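You operate a simulated robot arm through the tools that you are given. There is no shell and no other tool. Be economical: measure what you need, move in short steps, check, and stop when the job is done.

Carry out the task below with a simulated robot arm. There is one attempt and no reset: what you move stays moved.

TASK
Too much tape went on: crank it back to 50 cm.
Fine: clutch to hand and brake off first; brake on after.

Only the result counts: the job must be done as asked and must still hold three seconds after the hand-in. Knocking over, shifting, dropping, spilling or breaking anything else fails it.

THE ROBOT
A 7-joint arm with a two-finger gripper, hanging from a carriage that runs on a rail from [-1.863, -0.002] to [0.617, 0.001] (x, y) and turns from -329 to 359 degrees about z. Base frame: it is fixed where the carriage stands at the start and does not move with it; the origin is on the floor, on the carriage's upright axis, x ahead of it, y to its left, z up. Readings come in m, degrees, newtons and seconds.
With the tool pointing down near the work surface it reaches from about 0.46 to 0.82 m from the robot's upright axis, wherever it stands. Its first joint turns from -143.0 to 143.0 degrees. Places, roughly: black bobbin (6x6x5 cm) [1, 0.7, 0.9]; clutch lever [0.6, 0.4, 0.7]; crank [0.9, 0.4, 0.8]; length counter [1.2, 0.9, 0.9]; tape brake lever [1.2, 0.5, 1]; teal bobbin (6x6x5 cm) [-0.4, 0.8, 1.2]; white bobbin (6x6x5 cm) [-0.3, 0.8, 1.2]. Payload 1.37 kg.
The tool frame sits at the grasp point between the pads (the TCP): z along the fingers, y along the line on which they close. The tips reach 0.016 m beyond it. The gripper opens to 0.092 m. The gripper's body begins 0.074 m behind the TCP.
Orientation is that of the tool frame in the base frame, as a unit quaternion [x, y, z, w]. With the fingers straight down and closing along the base's y, the tool's x points along the base's -x, its y along +y and its z along -z.

THE INTERFACE
- The arm moves only by the tool play_rows. Its argument "series" is a list of rows, each a list of 7 numbers: the shift along the base's x, y, z in m, then the turn, a rotation vector about the base's x, y, z in degrees, then the opening, from 0 (shut) to 1 (fully open). In form: [[tx, ty, tz, ax, ay, az, hand], ...]. A call has 1 to 8 rows; each row is the pose to reach, as a shift and turn from the pose commanded when the call began. Rows are played at 5 a second. More than 0.05 m and 8.6 degrees between two rows, or a gripper value outside its range, and nothing of the call is played. A pose out of reach is approached as far as the arm can. The call stops where the force on the tool passes 60 N (or 10 N more than at its start, if that is more) or the arm is blocked; 0.2 s more then pass. Each finger halts on what it meets, pressing with about 26 N; the grip force reading is that of the motor and also rises with nothing between the fingers. The clock runs only during rows and for 0.2 s after the last one: add rows that repeat a pose to give the fingers time. It gives the time, the measured TCP pose, the force on the tool (base axes), the opening and the grip force at its end, in the units of the frame above (readings bear some noise), with the torque about the TCP (base axes, N m) and any sound that the robot's microphone picked up.
- Cameras (640 x 400 px; columns grow to the right, rows downward): "scene" is now at [0.2339, 0.0634, 1.656]; the picture's right is [1.00, -0.06, 0.00], its down [-0.05, -0.82, -0.57] and it looks along [0.03, 0.57, -0.82] (base axes); focal length 238 px, centre (320, 200). "wrist" rides on the gripper at [0.071, 0.019, -0.111] in the tool frame; the picture's right is [-0.26, 0.97, 0.00], its down [-0.78, -0.21, -0.59] and it looks along [-0.57, -0.15, 0.81] (tool axes); focal length 280 px, centre (320, 200). There is no depth. A picture from a camera that has moved, and an enlarged one, comes with that camera's place and axes in the base frame and with its lens. The place of the scene camera against the robot may be out by one fixed shift of up to 0.018 m in any direction.
- get_image(camera): a new picture of that camera. It takes no simulated time.
- lift_body(by): slides the trunk up (or, below 0, down) by that many m; the arm and the scene camera ride with it, the base frame stays. It gives what a move gives, with no picture.
- roll_base(legs): drives the robot by 1 to 6 legs, each [ahead, left, turn to the left] in m, m and degrees, along the robot's own axes; the way and the turn of a leg run together, so that a leg with both is an arc; at most 1.5 m and 180 degrees a leg. The arm and the cameras ride along, it lands a little off, and it stops where it bumps. It keeps to its track: a leg is cut to what the track allows. It gives what a move gives.
- head_to(pan, tilt): turns the head with the scene camera to pan (to the left, within 155 degrees either way) and tilt (down, from -29 to 69), counted from straight ahead of the robot. It gives what a move gives.
- zoom(camera, box): a new picture of the part [left, top, right, bottom] of that camera's present view, enlarged. It takes no simulated time.
- close_job(): hands the job in; it is judged then, once.

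Go step by step. Nothing tells you exact positions but the pictures and the camera data: compare them with the known pose of the tool, close in by small moves and look again before you grip or let go. The budget is 120 turns and 82 pictures, counting those below and the enlarged ones. Unless the task says otherwise, let go and move clear before handing in, and close with one line.

The tools are called after "Call:" as a command line: name --pt "numbers of a row" for each row, then --argument value for the rest, lists and objects as JSON in quotes. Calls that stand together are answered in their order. play_rows: Moves the arm, as the interface text tells. Its arguments: {"type":"object","properties":{"series":{"type":"array","items":{"type":"array","items":{"type":"number"}}}},"required":["series"]} The other tools are called the same way: lift_body (by) slides the trunk up or down; roll_base (legs) drives the base; head_to (pan, tilt) turns the head that bears the scene camera; get_image (camera) takes a picture; zoom (camera, box) takes an enlarged picture of a part of a camera's view; close_job () hands the job in.

At the start:

```text
time: 0.0
ee_pos: [0.7073, 0.3703, 1.2669]
tcp_rot: [0.0, 1.0, 0.0, 0.0]
wrist_force: [0.6, -0.1, -0.1]
ft_torque: [0.04, 0.02, -0.04]
gripper_width: 0.0919
finger_force: 0.1
trunk travel left (down, up): [-0.312, 0.269]
robot x, y, heading: [-0.0035, -0.0025, 0.1]
head pan, tilt: [86.6, 55.4]
```

scene: 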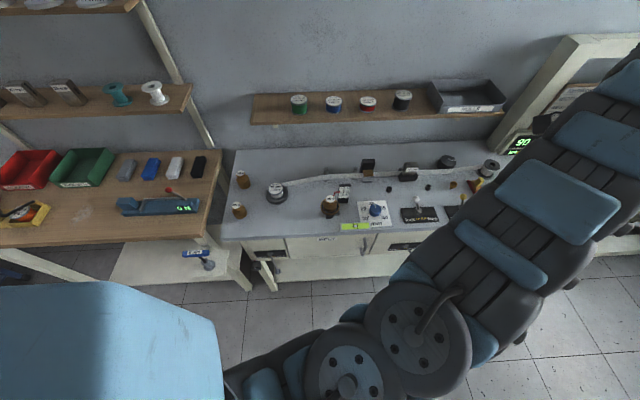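
wrist: 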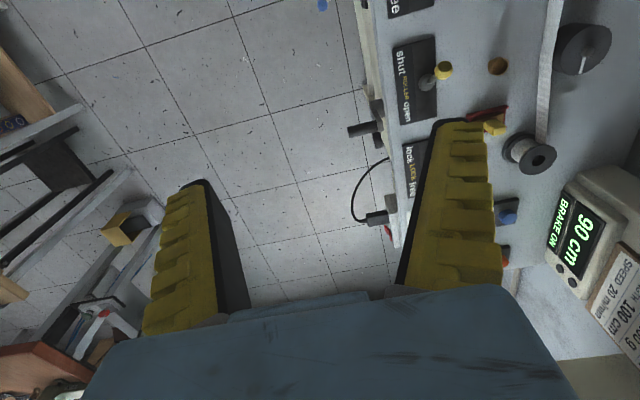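

The counter reads 90 cm with BRAKE ON. I'll look closer at the winding bench to find the levers and the crank.

Call:
zoom --camera "scene" --box '[380, 120, 560, 250]'

Call:
zoom --camera "wrist" --box '[340, 0, 640, 260]'

Call:
zoom --camera "scene" --box '[220, 140, 400, 270]'

```text
3.08 times, centred on (470, 185) of scene
camera zoom: at [0.2339, 0.0634, 1.656], right [1.0, -0.06, 0.0], down [-0.05, -0.82, -0.57], along [0.03, 0.57, -0.82], focal length 734 px, centre (-142, 246)
```

zoom: 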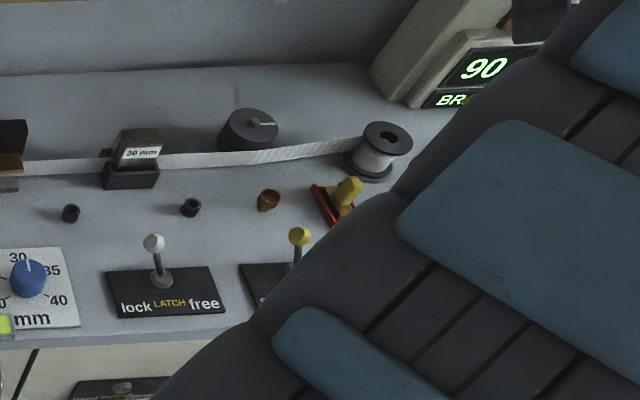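

```text
1.54 times, centred on (490, 130) of wrist
camera zoom: at [0.6363, 0.389, 1.3788], right [0.26, 0.97, 0.0], down [0.78, -0.21, 0.59], along [0.57, -0.15, -0.81], focal length 431 px, centre (58, 308)
```

zoom: 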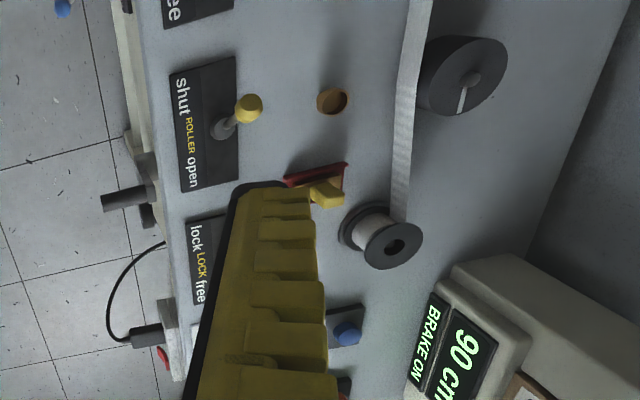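

```text
3.08 times, centred on (310, 205) of scene
camera zoom: at [0.2339, 0.0634, 1.656], right [1.0, -0.06, 0.0], down [-0.05, -0.82, -0.57], along [0.03, 0.57, -0.82], focal length 734 px, centre (351, 185)
```

zoom: 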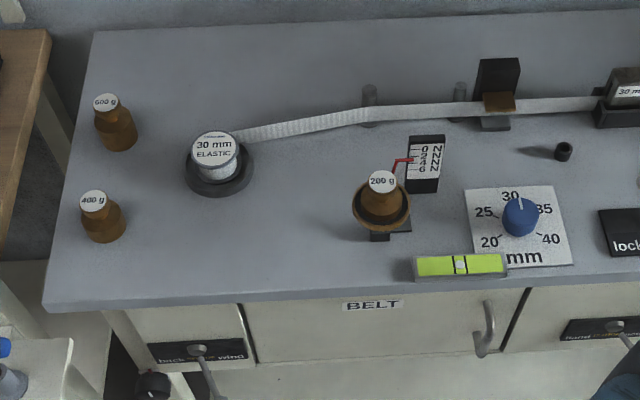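

The arm hides the right part of the bench. I'll roll along the rail towards it and look again.

Call:
roll_base --legs '[[0.3, 0, 0]]'

Call:
get_image --camera "scene"

Call:
get_image --camera "wrist"

```text
time: 2.0
ee_pos: [1.0041, 0.3709, 1.2674]
tcp_rot: [0.0, 1.0, -0.001, -0.001]
wrist_force: [1.1, 0.7, 0.3]
ft_torque: [-0.01, 0.01, 0.01]
gripper_width: 0.0919
finger_force: 0.1
trunk travel left (down, up): [-0.312, 0.269]
robot x, y, heading: [0.2946, -0.002, 0.2]
head pan, tilt: [86.6, 55.4]
```

```text
76 pictures are left
camera scene: at [0.5317, 0.0638, 1.6559], right [1.0, -0.06, 0.0], down [-0.05, -0.82, -0.57], along [0.03, 0.57, -0.82], focal length 238 px, centre (320, 200)
```

scene: 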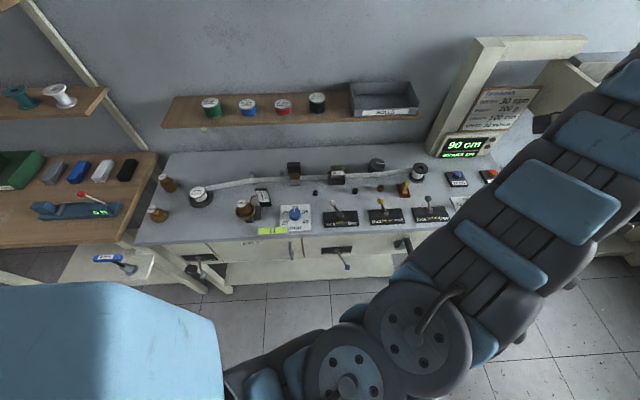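

```text
75 pictures are left
camera wrist: at [0.9339, 0.3897, 1.3788], right [0.26, 0.97, 0.0], down [0.78, -0.21, 0.59], along [0.57, -0.15, -0.81], focal length 280 px, centre (320, 200)
```

wrist: 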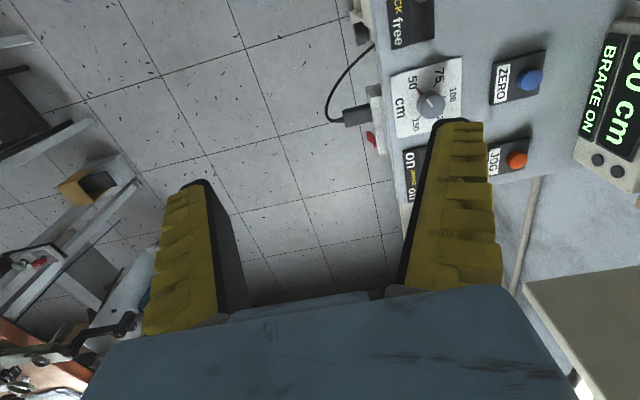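

Call:
zoom --camera "scene" --box '[280, 150, 420, 290]'

Call:
zoom --camera "scene" --box '[360, 60, 560, 230]'

Call:
zoom --camera "scene" --box '[140, 150, 320, 300]'

```text
2.86 times, centred on (350, 220) of scene
camera zoom: at [0.5317, 0.0638, 1.6559], right [1.0, -0.06, 0.0], down [-0.05, -0.82, -0.57], along [0.03, 0.57, -0.82], focal length 681 px, centre (234, 143)
```

zoom: 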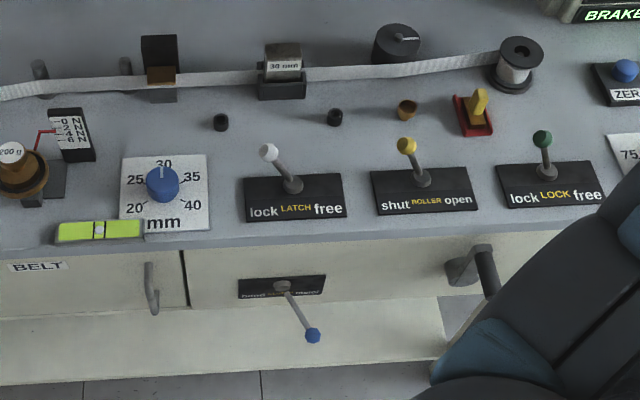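

```text
2.35 times, centred on (460, 145) of scene
camera zoom: at [0.5317, 0.0638, 1.6559], right [1.0, -0.06, 0.0], down [-0.05, -0.82, -0.57], along [0.03, 0.57, -0.82], focal length 561 px, centre (-9, 329)
```

zoom: 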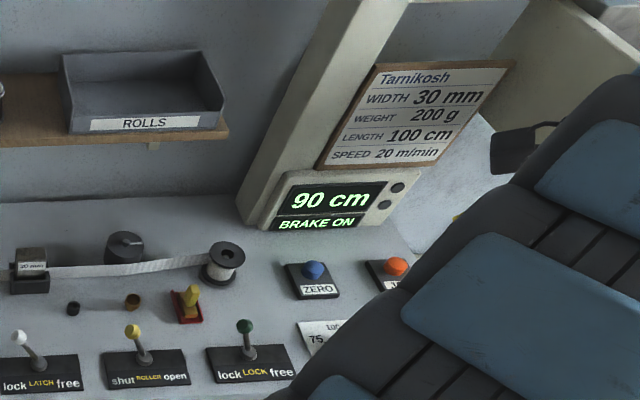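

```text
2.67 times, centred on (230, 225) of scene
camera zoom: at [0.5317, 0.0638, 1.6559], right [1.0, -0.06, 0.0], down [-0.05, -0.82, -0.57], along [0.03, 0.57, -0.82], focal length 636 px, centre (560, 133)
```

zoom: 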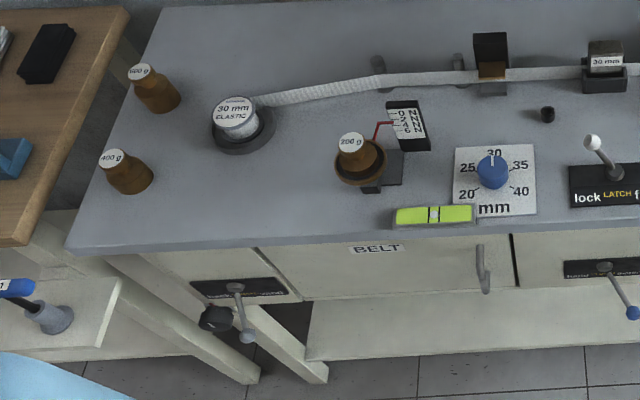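

Clutch lever (blue knob) is on the front at about (0.63, 0.44), leaning to "motor". The crank is at about (0.89, 0.43), and the brake lever is further right, still hidden. I'll tuck the arm left, then roll right for a clear view.

Call:
play_rows --pt "-0.05 0 0 0 0 0 1" --pt "-0.1 0 0 0 0 0 1" --pt "-0.15 0 0 0 0 0 1" --pt "-0.2 0 0 0 0 0 1" --pt "-0.25 0 0 0 0 0 1" --pt "-0.25 0 0 0 0 0 1"

Call:
roll_base --legs '[[0.25, 0, 0]]'

Call:
get_image --camera "scene"

Call:
get_image --camera "wrist"

```text
time: 3.4
ee_pos: [0.8336, 0.4272, 1.2217]
tcp_rot: [0.001, 1.0, 0.001, 0.0]
wrist_force: [0.3, -0.7, -0.8]
ft_torque: [0.05, 0.05, -0.01]
gripper_width: 0.092
finger_force: 0.0
out of reach, approached as far as the arm can: row 1, 2, 3, 4, 5, 6
trunk travel left (down, up): [-0.312, 0.269]
robot x, y, heading: [0.2977, 0.0002, -0.1]
head pan, tilt: [86.6, 55.4]
```

```text
time: 5.2
ee_pos: [1.0799, 0.4274, 1.2216]
tcp_rot: [-0.001, 1.0, 0.0, 0.0]
wrist_force: [0.3, -0.3, 0.1]
ft_torque: [0.0, 0.0, -0.02]
gripper_width: 0.092
finger_force: 0.1
trunk travel left (down, up): [-0.312, 0.269]
robot x, y, heading: [0.5451, 0.0005, -0.2]
head pan, tilt: [86.6, 55.4]
```

```text
71 pictures are left
camera scene: at [0.7777, 0.0637, 1.6559], right [1.0, -0.06, 0.0], down [-0.05, -0.82, -0.57], along [0.03, 0.57, -0.82], focal length 238 px, centre (320, 200)
```

scene: 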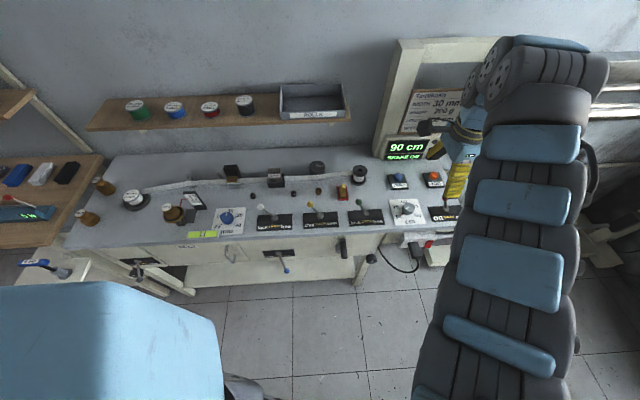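

```text
70 pictures are left
camera wrist: at [1.009, 0.4467, 1.3324], right [0.26, 0.96, 0.0], down [0.78, -0.21, 0.59], along [0.57, -0.15, -0.81], focal length 280 px, centre (320, 200)
```

wrist: 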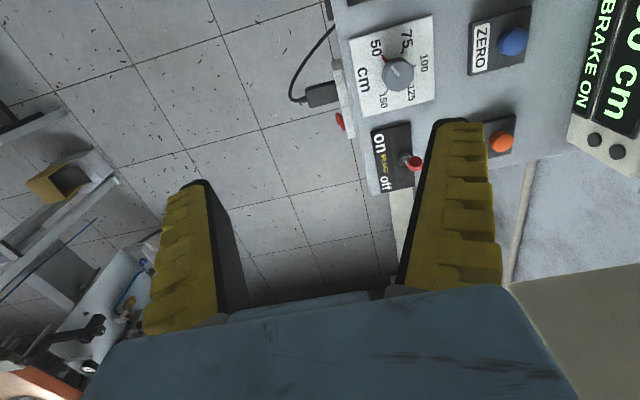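

The brake lever (red knob, "on/off", leaning to "on") is at about (1.22, 0.53, 1.0). I'll do the clutch first: roll back, lower the trunk, and yaw the tool so the wrist camera faces the bench front.

Call:
roll_base --legs '[[-0.35, 0, 0]]'

Call:
play_rows --pt "0 0 0 0 0 8 1" --pt "0 0 0 0 0 16 1" --pt "0 0 0 0 0 24 1" --pt "0 0 0 0 0 32 1" --pt "0 0 0 0 0 40 1" --pt "0 0 0 0 0 48 1"

```text
time: 7.5
ee_pos: [0.7315, 0.4266, 1.2211]
tcp_rot: [0.003, 1.0, 0.001, -0.001]
wrist_force: [0.5, 0.5, 0.3]
ft_torque: [0.04, -0.02, 0.0]
gripper_width: 0.0921
finger_force: 0.0
trunk travel left (down, up): [-0.312, 0.269]
robot x, y, heading: [0.1944, 0.0062, -0.2]
head pan, tilt: [86.6, 55.4]
```

```text
time: 8.9
ee_pos: [0.7309, 0.4256, 1.2206]
tcp_rot: [-0.406, 0.914, 0.001, 0.0]
wrist_force: [-0.1, 0.5, 0.5]
ft_torque: [0.02, 0.03, -0.02]
gripper_width: 0.092
finger_force: 0.0
trunk travel left (down, up): [-0.312, 0.269]
robot x, y, heading: [0.1912, 0.0041, -0.4]
head pan, tilt: [86.6, 55.4]
```

The yaw works, so I'll finish it and move toward y≈0.33, in front of the clutch.

Call:
play_rows --pt "0 0 0 0 0 8 1" --pt "-0.02 -0.02 0 0 0 16 1" --pt "-0.04 -0.04 0 0 0 24 1" --pt "-0.06 -0.06 0 0 0 32 1" --pt "-0.08 -0.08 0 0 0 40 1" --pt "-0.1 -0.09 0 0 0 42 1"

Call:
lift_body --by -0.2

Call:
get_image --camera "wrist"

Call:
get_image --camera "scene"

```text
time: 10.3
ee_pos: [0.7227, 0.4345, 1.2203]
tcp_rot: [-0.696, 0.718, 0.001, 0.0]
wrist_force: [0.0, -1.7, 0.5]
ft_torque: [0.0, 0.0, -0.03]
gripper_width: 0.0918
finger_force: 0.0
out of reach, approached as far as the arm can: row 2, 3, 4, 5, 6
trunk travel left (down, up): [-0.312, 0.269]
robot x, y, heading: [0.194, -0.0011, -0.2]
head pan, tilt: [86.6, 55.4]
```

```text
time: 12.5
ee_pos: [0.7227, 0.4342, 1.0203]
tcp_rot: [-0.695, 0.719, 0.001, 0.0]
wrist_force: [-0.7, 1.2, 0.3]
ft_torque: [0.01, 0.02, 0.0]
gripper_width: 0.0918
finger_force: 0.0
trunk travel left (down, up): [-0.112, 0.469]
robot x, y, heading: [0.1919, 0.0023, -0.4]
head pan, tilt: [86.6, 55.4]
```

```text
69 pictures are left
camera wrist: at [0.7011, 0.3624, 1.1316], right [-0.96, 0.29, 0.0], down [0.24, 0.77, 0.59], along [0.17, 0.56, -0.81], focal length 280 px, centre (320, 200)
```

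wrist: 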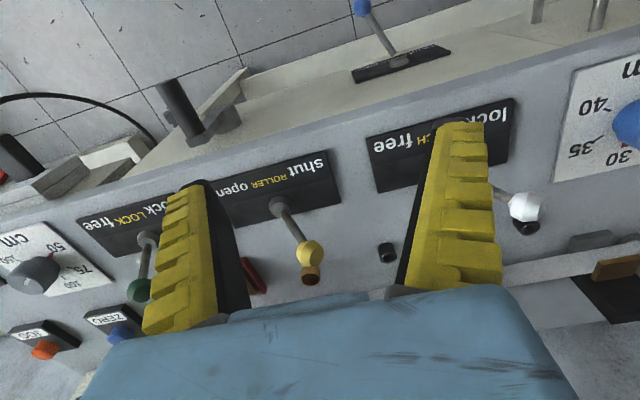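

```text
68 pictures are left
camera scene: at [0.4279, 0.0626, 1.456], right [1.0, -0.06, 0.0], down [-0.05, -0.82, -0.57], along [0.04, 0.57, -0.82], focal length 238 px, centre (320, 200)
```

scene: 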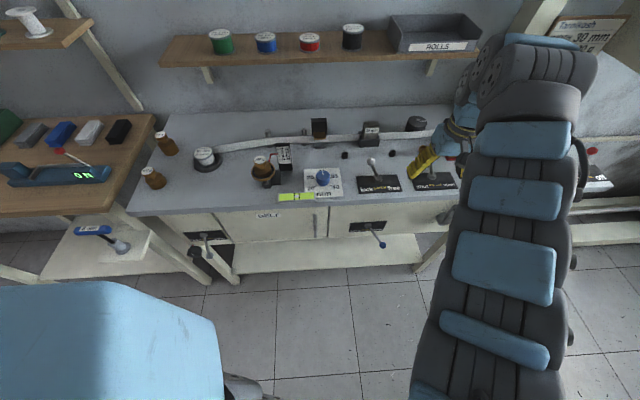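

The inner reach limit depends on height relative to the trunk. I'll raise the trunk again and bring the arm down and toward the robot, in front of the bench.

Call:
lift_body --by 0.25

Call:
play_rows --pt "0 0 -0.05 0 0 0 1" --pt "0 0 -0.1 0 0 0 1" --pt "0 -0.02 -0.14 0 0 0 1" --pt "-0.02 -0.05 -0.17 0 0 0 1" --pt "-0.04 -0.08 -0.19 0 0 0 1" --pt "-0.06 -0.1 -0.22 0 0 0 1" --pt "-0.08 -0.12 -0.25 0 0 0 1" --pt "-0.1 -0.13 -0.25 0 0 0 1"

```text
time: 15.1
ee_pos: [0.7228, 0.4338, 1.2698]
tcp_rot: [-0.696, 0.718, 0.001, 0.001]
wrist_force: [0.5, 0.7, 0.4]
ft_torque: [-0.04, 0.0, 0.02]
gripper_width: 0.0916
finger_force: 0.1
trunk travel left (down, up): [-0.362, 0.219]
robot x, y, heading: [0.1954, -0.0001, -0.0]
head pan, tilt: [86.6, 55.4]
```

```text
time: 16.9
ee_pos: [0.722, 0.434, 1.2705]
tcp_rot: [-0.695, 0.719, 0.002, 0.0]
wrist_force: [-0.4, -0.3, 0.0]
ft_torque: [0.0, -0.03, -0.03]
gripper_width: 0.0918
finger_force: 0.0
out of reach, approached as far as the arm can: row 1, 2, 3, 4, 5, 6, 7, 8
trunk travel left (down, up): [-0.362, 0.219]
robot x, y, heading: [0.1929, 0.0028, -0.4]
head pan, tilt: [86.6, 55.4]
```

The arm is stuck at a limit. I'll try going outward, then down, then in.

Call:
play_rows --pt "0.04 0 0 0 0 0 1" --pt "0.08 0 0 0 0 0 1" --pt "0.08 0 -0.05 0 0 0 1" --pt "0.08 0 -0.1 0 0 0 1" --pt "0.08 0 -0.15 0 0 0 1" --pt "0.08 0 -0.2 0 0 0 1" --pt "0.08 0 -0.22 0 0 0 1"

```text
time: 18.5
ee_pos: [0.7944, 0.4353, 1.0534]
tcp_rot: [-0.696, 0.718, 0.001, 0.0]
wrist_force: [0.0, 0.0, 0.0]
ft_torque: [-0.01, -0.02, -0.02]
gripper_width: 0.0919
finger_force: 0.1
trunk travel left (down, up): [-0.362, 0.219]
robot x, y, heading: [0.1961, -0.003, -0.1]
head pan, tilt: [86.6, 55.4]
```

Going out and then down works. Next I'll come inward at this height.

Call:
play_rows --pt "0 -0.04 0 0 0 0 1" --pt "0 -0.08 0 0 0 0 1" --pt "-0.04 -0.1 0 0 0 0 1" --pt "-0.08 -0.12 0 0 0 0 1" --pt "-0.12 -0.13 0 0 0 0 1" --pt "-0.15 -0.13 0 0 0 0 1"

Call:
get_image --camera "wrist"

Call:
get_image --camera "scene"

```text
time: 19.9
ee_pos: [0.7712, 0.3873, 1.0008]
tcp_rot: [-0.696, 0.718, 0.002, 0.0]
wrist_force: [0.5, -0.5, 0.1]
ft_torque: [-0.01, -0.01, -0.02]
gripper_width: 0.092
finger_force: 0.0
out of reach, approached as far as the arm can: row 2, 3, 4, 5, 6
trunk travel left (down, up): [-0.362, 0.219]
robot x, y, heading: [0.1925, -0.0011, -0.4]
head pan, tilt: [86.6, 55.4]
```

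```text
67 pictures are left
camera wrist: at [0.7496, 0.3163, 1.1123], right [-0.96, 0.29, 0.0], down [0.24, 0.77, 0.59], along [0.17, 0.56, -0.81], focal length 280 px, centre (320, 200)
```

wrist: 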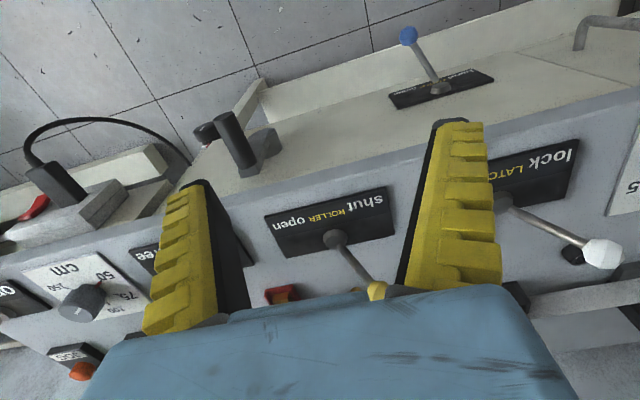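

```text
66 pictures are left
camera scene: at [0.4278, 0.0626, 1.706], right [1.0, -0.06, 0.0], down [-0.05, -0.82, -0.57], along [0.04, 0.57, -0.82], focal length 238 px, centre (320, 200)
```

scene: 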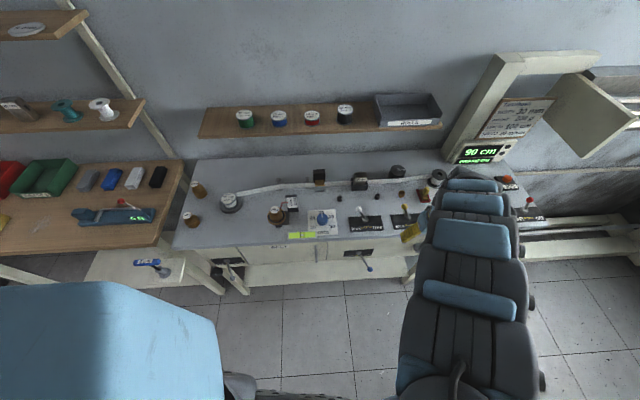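

The inner limit here is about 0.7 m from the axis, so I'll lift a little and move the base back to put the clutch at a good radius.

Call:
play_rows --pt "0.02 0 0.04 0 0 0 1" --pt "0.02 0 0.08 0 0 0 1"

Call:
roll_base --legs '[[-0.24, 0, 0]]'

Call:
play_rows --pt "0.03 -0.02 0 0 0 1 1" --pt "0.07 -0.04 0 0 0 1 1" --pt "0.09 -0.06 -0.04 0 0 1 1" --pt "0.09 -0.08 -0.08 0 0 1 1"

Call:
get_image --camera "wrist"

Call:
get_image --camera "scene"

```text
time: 20.5
ee_pos: [0.7941, 0.393, 1.078]
tcp_rot: [-0.696, 0.718, 0.002, -0.001]
wrist_force: [-0.4, 1.2, 0.7]
ft_torque: [-0.01, -0.02, -0.02]
gripper_width: 0.0921
finger_force: 0.2
out of reach, approached as far as the arm can: row 2
trunk travel left (down, up): [-0.362, 0.219]
robot x, y, heading: [0.1948, -0.0004, -0.4]
head pan, tilt: [86.6, 55.4]
```

```text
time: 22.3
ee_pos: [0.5511, 0.3931, 1.0774]
tcp_rot: [-0.696, 0.718, 0.001, -0.001]
wrist_force: [0.2, 0.0, -0.1]
ft_torque: [0.01, -0.01, 0.01]
gripper_width: 0.0919
finger_force: 0.0
trunk travel left (down, up): [-0.362, 0.219]
robot x, y, heading: [-0.0513, 0.0014, -0.4]
head pan, tilt: [86.6, 55.4]
```

```text
time: 23.3
ee_pos: [0.6417, 0.3145, 0.9995]
tcp_rot: [-0.703, 0.711, 0.002, 0.0]
wrist_force: [0.2, 0.2, 0.1]
ft_torque: [-0.02, 0.01, 0.01]
gripper_width: 0.0921
finger_force: 0.0
trunk travel left (down, up): [-0.362, 0.219]
robot x, y, heading: [-0.0488, 0.0004, -0.2]
head pan, tilt: [86.6, 55.4]
```

```text
65 pictures are left
camera wrist: at [0.6213, 0.2429, 1.1101], right [-0.96, 0.27, 0.0], down [0.22, 0.78, 0.59], along [0.16, 0.57, -0.81], focal length 280 px, centre (320, 200)
```

wrist: 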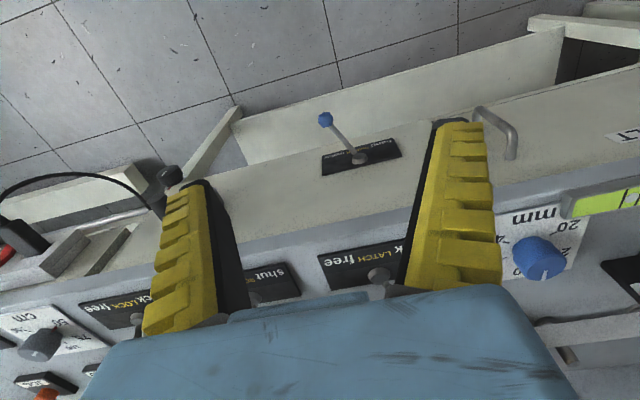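

```text
64 pictures are left
camera scene: at [0.1852, 0.0628, 1.7059], right [1.0, -0.06, 0.0], down [-0.05, -0.82, -0.57], along [0.04, 0.57, -0.82], focal length 238 px, centre (320, 200)
```

scene: 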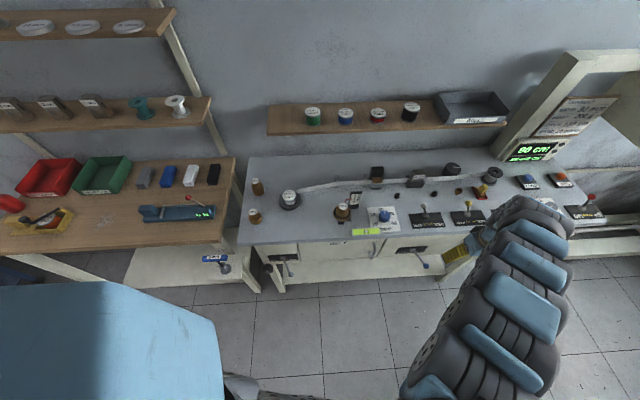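

Triangulated, the clutch knob is at about (0.654, 0.386, 0.706), with its pivot at about (0.616, 0.469, 0.69). I'll descend to just above it with the fingers straddling it along x.

Call:
zoom --camera "wrist" --box '[280, 90, 440, 190]'

Call:
play_rows --pt "0 0.01 -0.04 0 0 0.6 0.8" --pt "0 0.02 -0.08 0 0 0.6 0.8" --pt "0.005 0.04 -0.12 0 0 0.6 0.8" --pt "0.01 0.06 -0.16 0 0 0.6 0.8" --pt "0.012 0.07 -0.2 0 0 0.6 0.8" --pt "0.012 0.07 -0.22 0 0 0.6 0.8"

Call:
get_image --camera "wrist"

```text
4.00 times, centred on (360, 140) of wrist
camera zoom: at [0.6213, 0.2429, 1.1101], right [-0.96, 0.27, 0.0], down [0.22, 0.78, 0.59], along [0.16, 0.57, -0.81], focal length 1122 px, centre (160, 440)
```

zoom: 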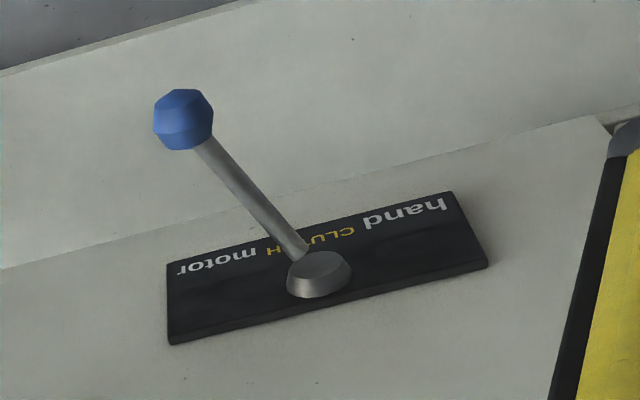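

```text
time: 24.7
ee_pos: [0.6259, 0.3361, 0.8268]
tcp_rot: [-0.706, 0.708, 0.002, -0.001]
wrist_force: [-0.1, -0.4, 0.0]
ft_torque: [0.0, -0.01, 0.03]
gripper_width: 0.0756
finger_force: 1.6
out of reach, approached as far as the arm can: row 3, 4, 5, 6
trunk travel left (down, up): [-0.362, 0.219]
robot x, y, heading: [-0.0497, 0.0006, -0.2]
head pan, tilt: [86.6, 55.4]
```

```text
62 pictures are left
camera wrist: at [0.606, 0.2641, 0.9383], right [-0.96, 0.26, 0.0], down [0.22, 0.78, 0.59], along [0.15, 0.57, -0.81], focal length 280 px, centre (320, 200)
```

wrist: 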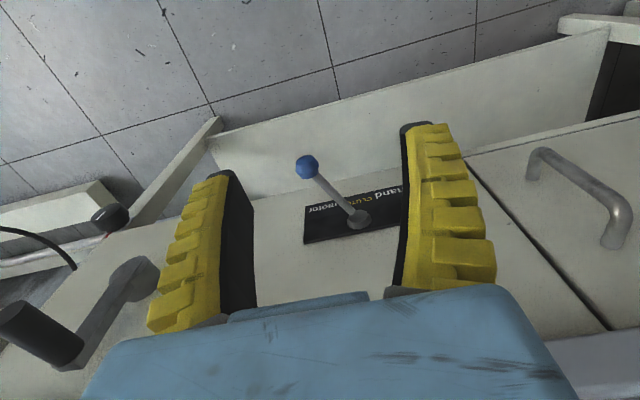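

The arm is fully extended downward, so I'll lower the trunk instead and then adjust over the knob.

Call:
lift_body --by -0.06

Call:
play_rows --pt "0.015 0.02 0 0 0 0 0.8" --pt "0.028 0.04 0 0 0 0 0.8" --pt "0.028 0.05 0 0 0 0 0.8"

Call:
get_image --camera "wrist"

```text
time: 25.7
ee_pos: [0.6263, 0.3369, 0.7678]
tcp_rot: [-0.706, 0.708, 0.002, -0.001]
wrist_force: [0.1, 0.7, 0.5]
ft_torque: [-0.04, 0.01, 0.02]
gripper_width: 0.0754
finger_force: 1.4
trunk travel left (down, up): [-0.302, 0.279]
robot x, y, heading: [-0.0455, -0.0007, -0.1]
head pan, tilt: [86.6, 55.4]
```

```text
time: 26.5
ee_pos: [0.6243, 0.3433, 0.7711]
tcp_rot: [-0.707, 0.708, 0.001, -0.001]
wrist_force: [-0.3, 1.0, -0.1]
ft_torque: [0.03, -0.01, 0.03]
gripper_width: 0.0755
finger_force: 1.3
out of reach, approached as far as the arm can: row 1, 2, 3
trunk travel left (down, up): [-0.302, 0.279]
robot x, y, heading: [-0.0484, 0.0001, -0.5]
head pan, tilt: [86.6, 55.4]
```

```text
61 pictures are left
camera wrist: at [0.6058, 0.2703, 0.883], right [-0.96, 0.26, 0.0], down [0.22, 0.78, 0.59], along [0.15, 0.57, -0.81], focal length 280 px, centre (320, 200)
```

wrist: 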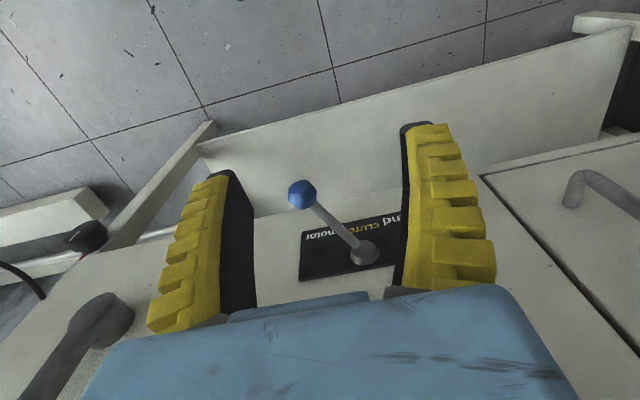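

I'll lift the arm relative to the trunk to get off the extension limit while shifting over the knob, then lower the trunk.

Call:
play_rows --pt "0 0 0.04 0 0 0 0.8" --pt "0.01 0.015 0.08 0 0 0 0.8" --pt "0.02 0.03 0.12 0 0 0 0.8" --pt "0.03 0.042 0.12 0 0 0 0.8"

Call:
lift_body --by -0.13

Call:
get_image --camera "wrist"

```text
time: 27.5
ee_pos: [0.6537, 0.3806, 0.8924]
tcp_rot: [-0.705, 0.709, 0.001, 0.0]
wrist_force: [-0.6, 0.5, -0.5]
ft_torque: [-0.01, -0.06, 0.03]
gripper_width: 0.0755
finger_force: 1.4
trunk travel left (down, up): [-0.302, 0.279]
robot x, y, heading: [-0.0458, 0.0006, -0.3]
head pan, tilt: [86.6, 55.4]
```

```text
time: 29.0
ee_pos: [0.6543, 0.3802, 0.7623]
tcp_rot: [-0.707, 0.708, 0.001, 0.0]
wrist_force: [0.0, -0.3, 1.2]
ft_torque: [-0.02, 0.01, 0.02]
gripper_width: 0.0754
finger_force: 1.0
trunk travel left (down, up): [-0.172, 0.409]
robot x, y, heading: [-0.0491, 0.0023, -0.2]
head pan, tilt: [86.6, 55.4]
```

```text
60 pictures are left
camera wrist: at [0.6348, 0.3088, 0.874], right [-0.96, 0.26, 0.0], down [0.21, 0.78, 0.59], along [0.15, 0.57, -0.81], focal length 280 px, centre (320, 200)
```

wrist: 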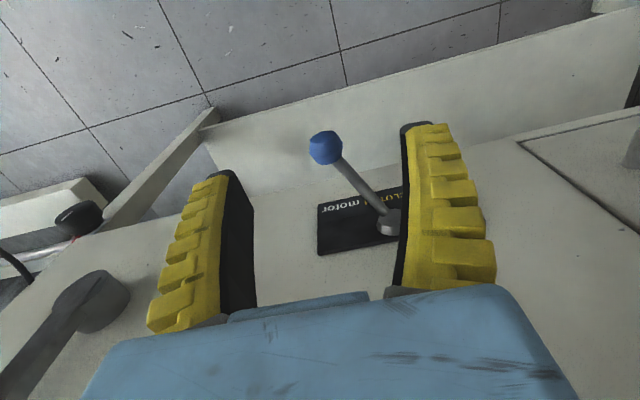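

The knob sits between the fingers below the tips. I'll descend onto it and narrow the gap.

Call:
play_rows --pt "0 0.003 -0.03 0 0 0 0.8" --pt "0 0.003 -0.058 0 0 0 0.8" --pt "0 0.003 -0.058 0 0 0 0.5" --pt "0 0.003 -0.058 0 0 0 0.5"

Call:
get_image --camera "wrist"

```text
time: 30.0
ee_pos: [0.639, 0.3748, 0.7105]
tcp_rot: [-0.707, 0.708, 0.002, 0.0]
wrist_force: [0.0, 0.2, 0.0]
ft_torque: [-0.05, 0.0, 0.01]
gripper_width: 0.049
finger_force: 2.7
out of reach, approached as far as the arm can: row 1, 2, 3, 4
trunk travel left (down, up): [-0.172, 0.409]
robot x, y, heading: [-0.0498, 0.0027, -0.0]
head pan, tilt: [86.6, 55.4]
```

```text
59 pictures are left
camera wrist: at [0.6207, 0.303, 0.8234], right [-0.96, 0.26, 0.0], down [0.21, 0.78, 0.59], along [0.15, 0.57, -0.81], focal length 280 px, centre (320, 200)
```

wrist: 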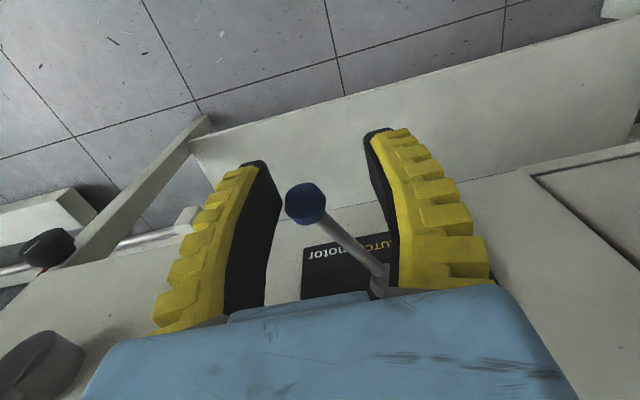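

The knob is between the fingers, close to the +x one. I'll push it left toward "hand".

Call:
play_rows --pt "-0.015 0.006 0 0 0 0 0.5" --pt "-0.03 0.006 0 0 0 0 0.5" --pt "-0.045 0.006 0 0 0 0 0.5" --pt "-0.06 0.006 0 0 0 0 0.5" --pt "-0.068 0.006 0 0 0 0 0.5"

Call:
get_image --camera "wrist"

```text
time: 31.2
ee_pos: [0.5718, 0.3791, 0.7106]
tcp_rot: [-0.705, 0.709, 0.0, -0.001]
wrist_force: [-0.4, -0.5, 0.4]
ft_torque: [0.01, 0.0, -0.01]
gripper_width: 0.0492
finger_force: 1.9
trunk travel left (down, up): [-0.172, 0.409]
robot x, y, heading: [-0.0468, 0.0003, 0.0]
head pan, tilt: [86.6, 55.4]
```

```text
58 pictures are left
camera wrist: at [0.5533, 0.3077, 0.8221], right [-0.96, 0.27, 0.0], down [0.22, 0.78, 0.59], along [0.15, 0.57, -0.81], focal length 280 px, centre (320, 200)
```

wrist: 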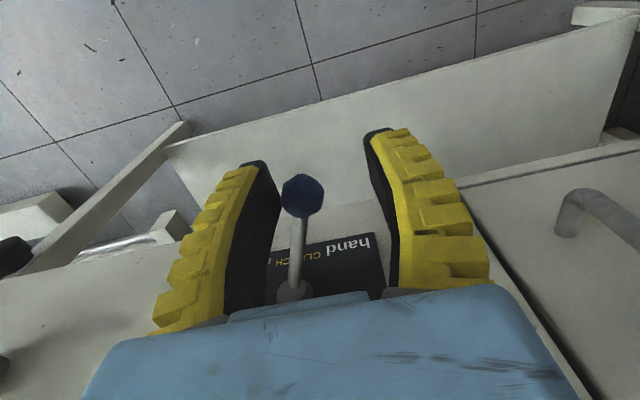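

The lever moved and is past centre. I'll push a bit further to full "hand".

Call:
play_rows --pt "-0.008 0 0 0 0 0 0.5" --pt "-0.016 0 0 0 0 0 0.5" --pt "-0.022 0 0 0 0 0 0.5" --pt "-0.028 0 0 0 0 0 0.5"

Call:
get_image --camera "wrist"

```text
time: 32.2
ee_pos: [0.5537, 0.3796, 0.7119]
tcp_rot: [-0.705, 0.709, -0.001, 0.002]
wrist_force: [24.4, -0.5, 4.9]
ft_torque: [-0.16, -0.38, -0.34]
gripper_width: 0.0666
finger_force: 17.3
trunk travel left (down, up): [-0.172, 0.409]
robot x, y, heading: [-0.0494, 0.0001, -0.3]
head pan, tilt: [86.6, 55.4]
```

```text
57 pictures are left
camera wrist: at [0.5327, 0.3078, 0.8239], right [-0.96, 0.27, 0.0], down [0.21, 0.78, 0.59], along [0.16, 0.57, -0.81], focal length 280 px, centre (320, 200)
```

wrist: 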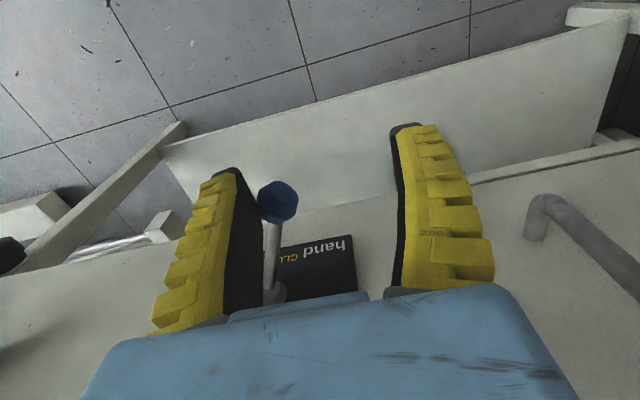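

The lever is against its stop (24 N). I'll back off, open, lift clear and verify.

Call:
play_rows --pt "0.015 0 0 0 0 0 0.7" --pt "0.02 0 0 0 0 0 0.8" --pt "0.02 -0.01 0.05 0 0 0 0.8" --pt "0.02 -0.02 0.1 0 0 0 0.8" --pt "0.02 -0.04 0.14 0 0 0 0.8"

Call:
get_image --camera "wrist"

Call:
get_image --camera "scene"

```text
refused: row 3 steps farther than a row can; nothing moved
```

```text
56 pictures are left
camera wrist: at [0.5327, 0.3078, 0.8239], right [-0.96, 0.27, 0.0], down [0.21, 0.78, 0.59], along [0.16, 0.57, -0.81], focal length 280 px, centre (320, 200)
```

wrist: 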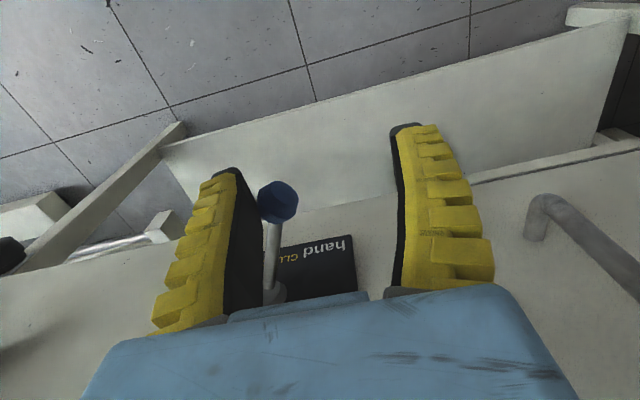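

```text
55 pictures are left
camera scene: at [0.1888, 0.0625, 1.517], right [1.0, -0.06, 0.0], down [-0.05, -0.82, -0.57], along [0.04, 0.57, -0.82], focal length 238 px, centre (320, 200)
```

scene: 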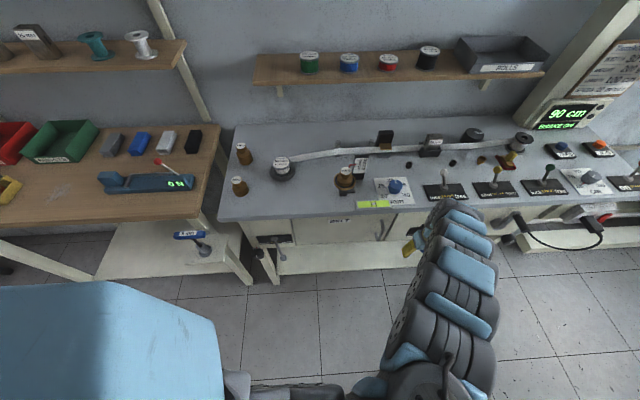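

Call:
play_rows --pt "0.015 0 0 0 0 0 0.75" --pt "0.02 0 0 0 0 0 0.8" --pt "0.02 -0.01 0.045 0 0 0 0.8" --pt "0.02 -0.02 0.09 0 0 0 0.8" --pt "0.02 -0.04 0.13 0 0 0 0.8"

Call:
get_image --camera "wrist"

```text
time: 33.4
ee_pos: [0.5767, 0.3432, 0.8406]
tcp_rot: [-0.705, 0.709, -0.001, 0.001]
wrist_force: [2.1, -1.2, 2.2]
ft_torque: [0.06, 0.28, 0.0]
gripper_width: 0.0753
finger_force: 1.0
out of reach, approached as far as the arm can: row 5
trunk travel left (down, up): [-0.172, 0.409]
robot x, y, heading: [-0.0506, 0.0005, -0.6]
head pan, tilt: [86.6, 55.4]
```

```text
54 pictures are left
camera wrist: at [0.558, 0.2717, 0.9516], right [-0.96, 0.27, 0.0], down [0.22, 0.78, 0.59], along [0.16, 0.57, -0.81], focal length 280 px, centre (320, 200)
```

wrist: 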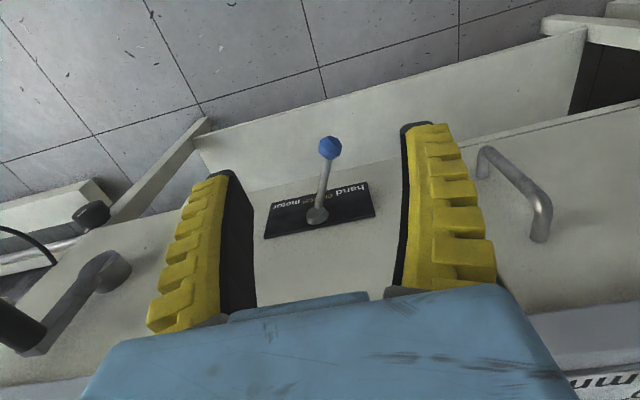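

The clutch is at "hand" (knob now at x≈0.58). Next is the brake: raise the trunk, roll right, and look.

Call:
lift_body --by 0.27

Call:
roll_base --legs '[[0.6, 0, 0]]'

Call:
get_image --camera "scene"

Call:
get_image --camera "wrist"

```text
time: 36.2
ee_pos: [0.5703, 0.3456, 1.1072]
tcp_rot: [-0.707, 0.707, 0.001, -0.002]
wrist_force: [0.0, 0.1, 0.1]
ft_torque: [-0.01, 0.01, 0.0]
gripper_width: 0.0754
finger_force: 1.2
trunk travel left (down, up): [-0.442, 0.139]
robot x, y, heading: [-0.052, 0.0005, -0.3]
head pan, tilt: [86.6, 55.4]
```

```text
time: 39.6
ee_pos: [1.1812, 0.3418, 1.1055]
tcp_rot: [-0.704, 0.71, 0.001, -0.002]
wrist_force: [0.3, -0.6, -0.5]
ft_torque: [0.01, -0.02, 0.03]
gripper_width: 0.0749
finger_force: 1.2
trunk travel left (down, up): [-0.442, 0.139]
robot x, y, heading: [0.5624, 0.0035, -0.4]
head pan, tilt: [86.6, 55.4]
```

```text
53 pictures are left
camera scene: at [0.7944, 0.0616, 1.7859], right [1.0, -0.07, 0.0], down [-0.06, -0.82, -0.57], along [0.04, 0.57, -0.82], focal length 238 px, centre (320, 200)
```

scene: 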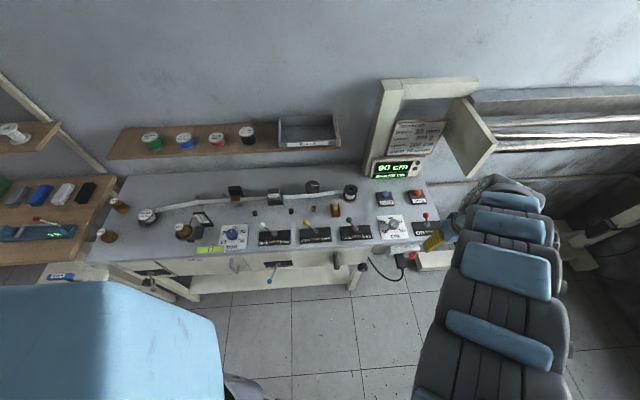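

```text
52 pictures are left
camera wrist: at [1.1622, 0.2704, 1.2184], right [-0.96, 0.27, 0.0], down [0.22, 0.78, 0.59], along [0.16, 0.57, -0.81], focal length 280 px, centre (320, 200)
```

wrist: 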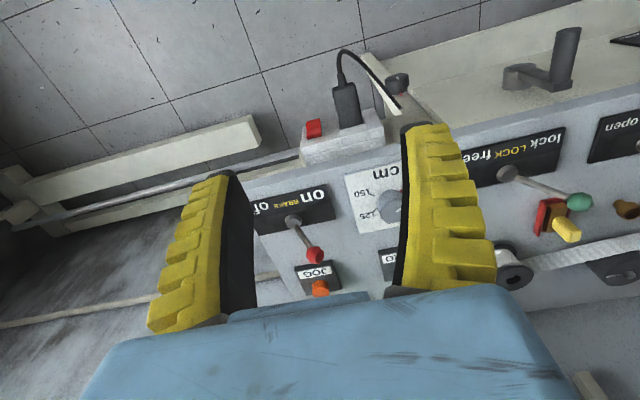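

Triangulated, the brake knob is at about (1.245, 0.537, 0.954), with its pivot at about (1.285, 0.538, 0.874), leaning to "on" (−x). I'll move the base to the rail end, shut the gripper and tilt the tool outward to gain reach.

Call:
roll_base --legs '[[0.06, 0, 0]]'

Call:
play_rows --pt "0 0.02 0 0 -5 0 0.4" --pt "0 0.04 0 0 -10 0 0" --pt "0 0.06 0 0 -15 0 0" --pt "0 0.08 0 0 -20 0 0" --pt "-0.02 0.11 0 0 -25 0 0" --pt "-0.03 0.14 0 0 -25 0 0"

Call:
get_image --camera "wrist"

```text
time: 40.6
ee_pos: [1.2361, 0.3416, 1.1061]
tcp_rot: [-0.703, 0.711, 0.001, -0.002]
wrist_force: [-0.7, -1.0, 0.4]
ft_torque: [-0.02, -0.01, 0.0]
gripper_width: 0.0755
finger_force: 1.1
trunk travel left (down, up): [-0.442, 0.139]
robot x, y, heading: [0.6102, -0.0022, -0.4]
head pan, tilt: [86.6, 55.4]
```

```text
time: 42.0
ee_pos: [1.2078, 0.4807, 1.1078]
tcp_rot: [-0.687, 0.694, -0.152, 0.151]
wrist_force: [-0.5, 0.1, -0.4]
ft_torque: [0.0, 0.0, -0.03]
gripper_width: 0.0002
finger_force: 26.3
out of reach, approached as far as the arm can: row 1, 2, 3, 4, 5
trunk travel left (down, up): [-0.442, 0.139]
robot x, y, heading: [0.6129, 0.0044, -0.5]
head pan, tilt: [86.6, 55.4]
```

```text
51 pictures are left
camera wrist: at [1.1428, 0.4102, 1.2008], right [-0.87, 0.27, -0.4], down [-0.05, 0.78, 0.62], along [0.48, 0.56, -0.67], focal length 280 px, centre (320, 200)
```

wrist: 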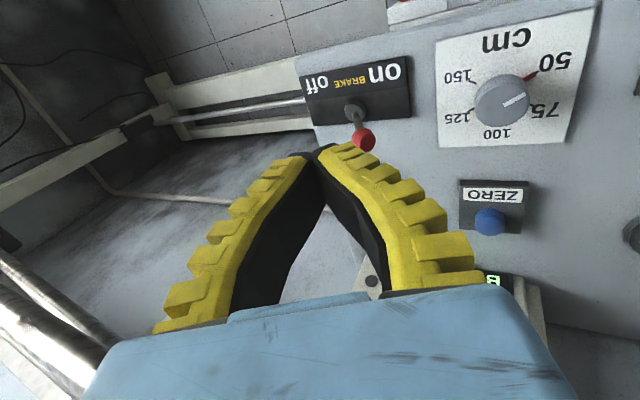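

The brake reads "on BRAKE off" with the knob where I computed it. I'll move over to its left side and then lower with the trunk.

Call:
play_rows --pt "-0.003 0.025 0 0 0 0 0" --pt "-0.006 0.05 0 0 0 0 0" --pt "-0.006 0.05 0 0 0 0 0"

Call:
lift_body --by -0.11

Call:
get_image --camera "wrist"

```text
time: 42.8
ee_pos: [1.1995, 0.5316, 1.1074]
tcp_rot: [-0.688, 0.694, -0.151, 0.152]
wrist_force: [0.5, -0.2, 0.8]
ft_torque: [-0.01, 0.0, 0.03]
gripper_width: 0.0
finger_force: 25.9
trunk travel left (down, up): [-0.442, 0.139]
robot x, y, heading: [0.6112, 0.0031, -0.6]
head pan, tilt: [86.6, 55.4]
```

```text
time: 44.2
ee_pos: [1.2006, 0.5319, 0.9967]
tcp_rot: [-0.687, 0.694, -0.151, 0.152]
wrist_force: [0.6, -1.0, 0.2]
ft_torque: [-0.01, -0.02, 0.02]
gripper_width: 0.0
finger_force: 25.8
trunk travel left (down, up): [-0.332, 0.249]
robot x, y, heading: [0.6149, 0.0008, -0.6]
head pan, tilt: [86.6, 55.4]
```

```text
50 pictures are left
camera wrist: at [1.1359, 0.4606, 1.0901], right [-0.87, 0.27, -0.4], down [-0.05, 0.78, 0.63], along [0.48, 0.57, -0.67], focal length 280 px, centre (320, 200)
```

wrist: 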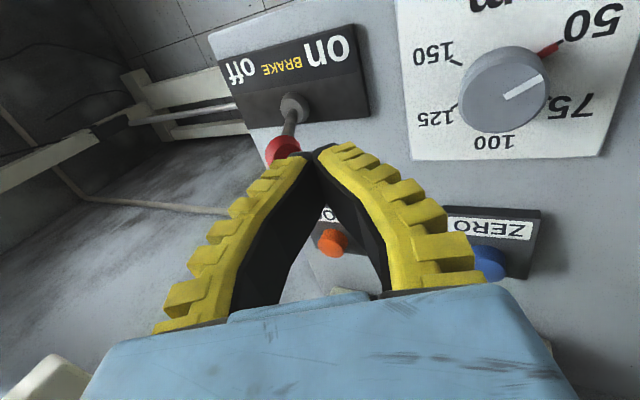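

I'll lower the last 4 cm to knob level, then push +x toward "off".

Call:
lift_body --by -0.042

Call:
play_rows --pt "0.02 0 0 0 0 0 0" --pt "0.04 0 0 0 0 0 0" --pt "0.055 0 0 0 0 0 0" --pt "0.07 0 0 0 0 0 0"

Call:
get_image --camera "wrist"

```text
time: 45.1
ee_pos: [1.2003, 0.5311, 0.9552]
tcp_rot: [-0.687, 0.694, -0.151, 0.151]
wrist_force: [-0.1, -1.0, 0.4]
ft_torque: [0.0, 0.04, -0.01]
gripper_width: 0.0001
finger_force: 26.1
trunk travel left (down, up): [-0.29, 0.291]
robot x, y, heading: [0.6126, 0.0022, -0.6]
head pan, tilt: [86.6, 55.4]
```

```text
time: 46.1
ee_pos: [1.27, 0.5313, 0.9541]
tcp_rot: [-0.687, 0.694, -0.151, 0.152]
wrist_force: [-0.9, 0.5, 0.4]
ft_torque: [0.01, 0.0, -0.01]
gripper_width: 0.0
finger_force: 25.5
trunk travel left (down, up): [-0.29, 0.291]
robot x, y, heading: [0.6124, -0.0019, -0.7]
head pan, tilt: [86.6, 55.4]
```

```text
49 pictures are left
camera wrist: at [1.2062, 0.46, 1.0472], right [-0.87, 0.27, -0.4], down [-0.05, 0.78, 0.63], along [0.48, 0.57, -0.67], focal length 280 px, centre (320, 200)
```

wrist: 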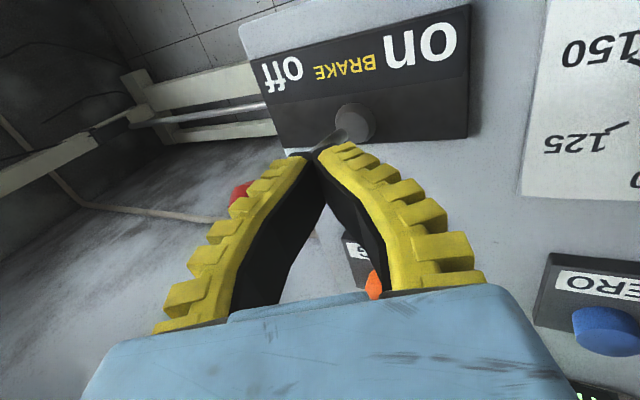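

The lever is past centre toward "off". I'll push on to the stop.

Call:
play_rows --pt "0.012 0 0 0 0 0 0" --pt "0.024 0 0 0 0 0 0" --pt "0.032 0 0 0 0 0 0" --pt "0.04 0 0 0 0 0 0"

Call:
zoom --camera "scene" --box '[340, 60, 520, 180]'

```text
time: 46.8
ee_pos: [1.2844, 0.5328, 0.9508]
tcp_rot: [-0.691, 0.693, -0.148, 0.145]
wrist_force: [-36.6, -22.0, 22.0]
ft_torque: [-0.07, -0.43, -0.49]
gripper_width: 0.0
finger_force: 25.8
trunk travel left (down, up): [-0.29, 0.291]
robot x, y, heading: [0.6093, 0.0014, -0.3]
head pan, tilt: [86.6, 55.4]
stopped in row 3: the force on the tool passed its limit at 68 N (the readings are from after the stop); the commanded pose is now the measured one
```

```text
3.33 times, centred on (430, 120) of scene
camera zoom: at [0.8445, 0.0607, 1.6333], right [1.0, -0.07, 0.0], down [-0.06, -0.82, -0.57], along [0.04, 0.57, -0.82], focal length 795 px, centre (-47, 467)
```

zoom: 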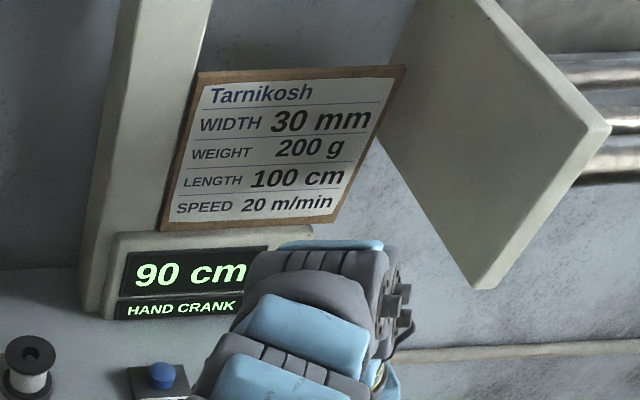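

The counter now shows 90 cm and "HAND CRANK", so the clutch and brake are set. I'll back off the brake lever and rise.

Call:
play_rows --pt "-0.02 0 0.005 0 0 0 0" --pt "-0.04 0 0.02 0 0 0 0" --pt "-0.04 -0.01 0.06 0 4 0 0" --pt "-0.05 -0.02 0.1 0 10 0 0.2" --pt "-0.06 -0.04 0.13 0 15 0 0.5" --pt "-0.06 -0.06 0.14 0 20 0 0.8" --pt "-0.06 -0.1 0.14 0 25 0 0.8"

Call:
zoom --camera "scene" --box '[260, 140, 440, 260]'

```text
time: 48.4
ee_pos: [1.231, 0.4361, 1.0946]
tcp_rot: [-0.706, 0.708, 0.004, -0.006]
wrist_force: [-0.1, 0.7, -0.2]
ft_torque: [-0.08, -0.01, -0.02]
gripper_width: 0.0752
finger_force: 1.3
trunk travel left (down, up): [-0.29, 0.291]
robot x, y, heading: [0.6119, 0.0013, -0.5]
head pan, tilt: [86.6, 55.4]
```

```text
3.33 times, centred on (350, 200) of scene
camera zoom: at [0.8474, 0.0622, 1.6339], right [1.0, -0.07, 0.0], down [-0.06, -0.82, -0.57], along [0.04, 0.57, -0.82], focal length 795 px, centre (220, 200)
```

zoom: 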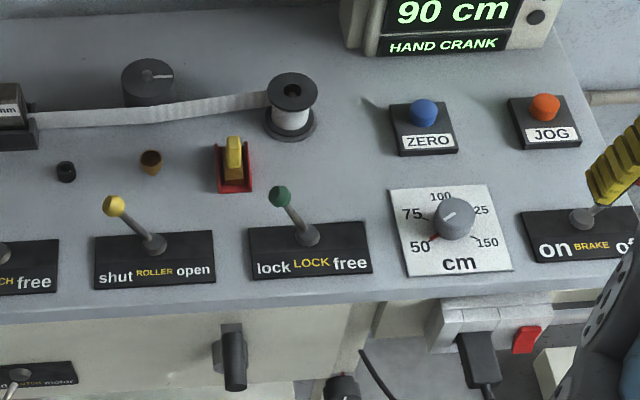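

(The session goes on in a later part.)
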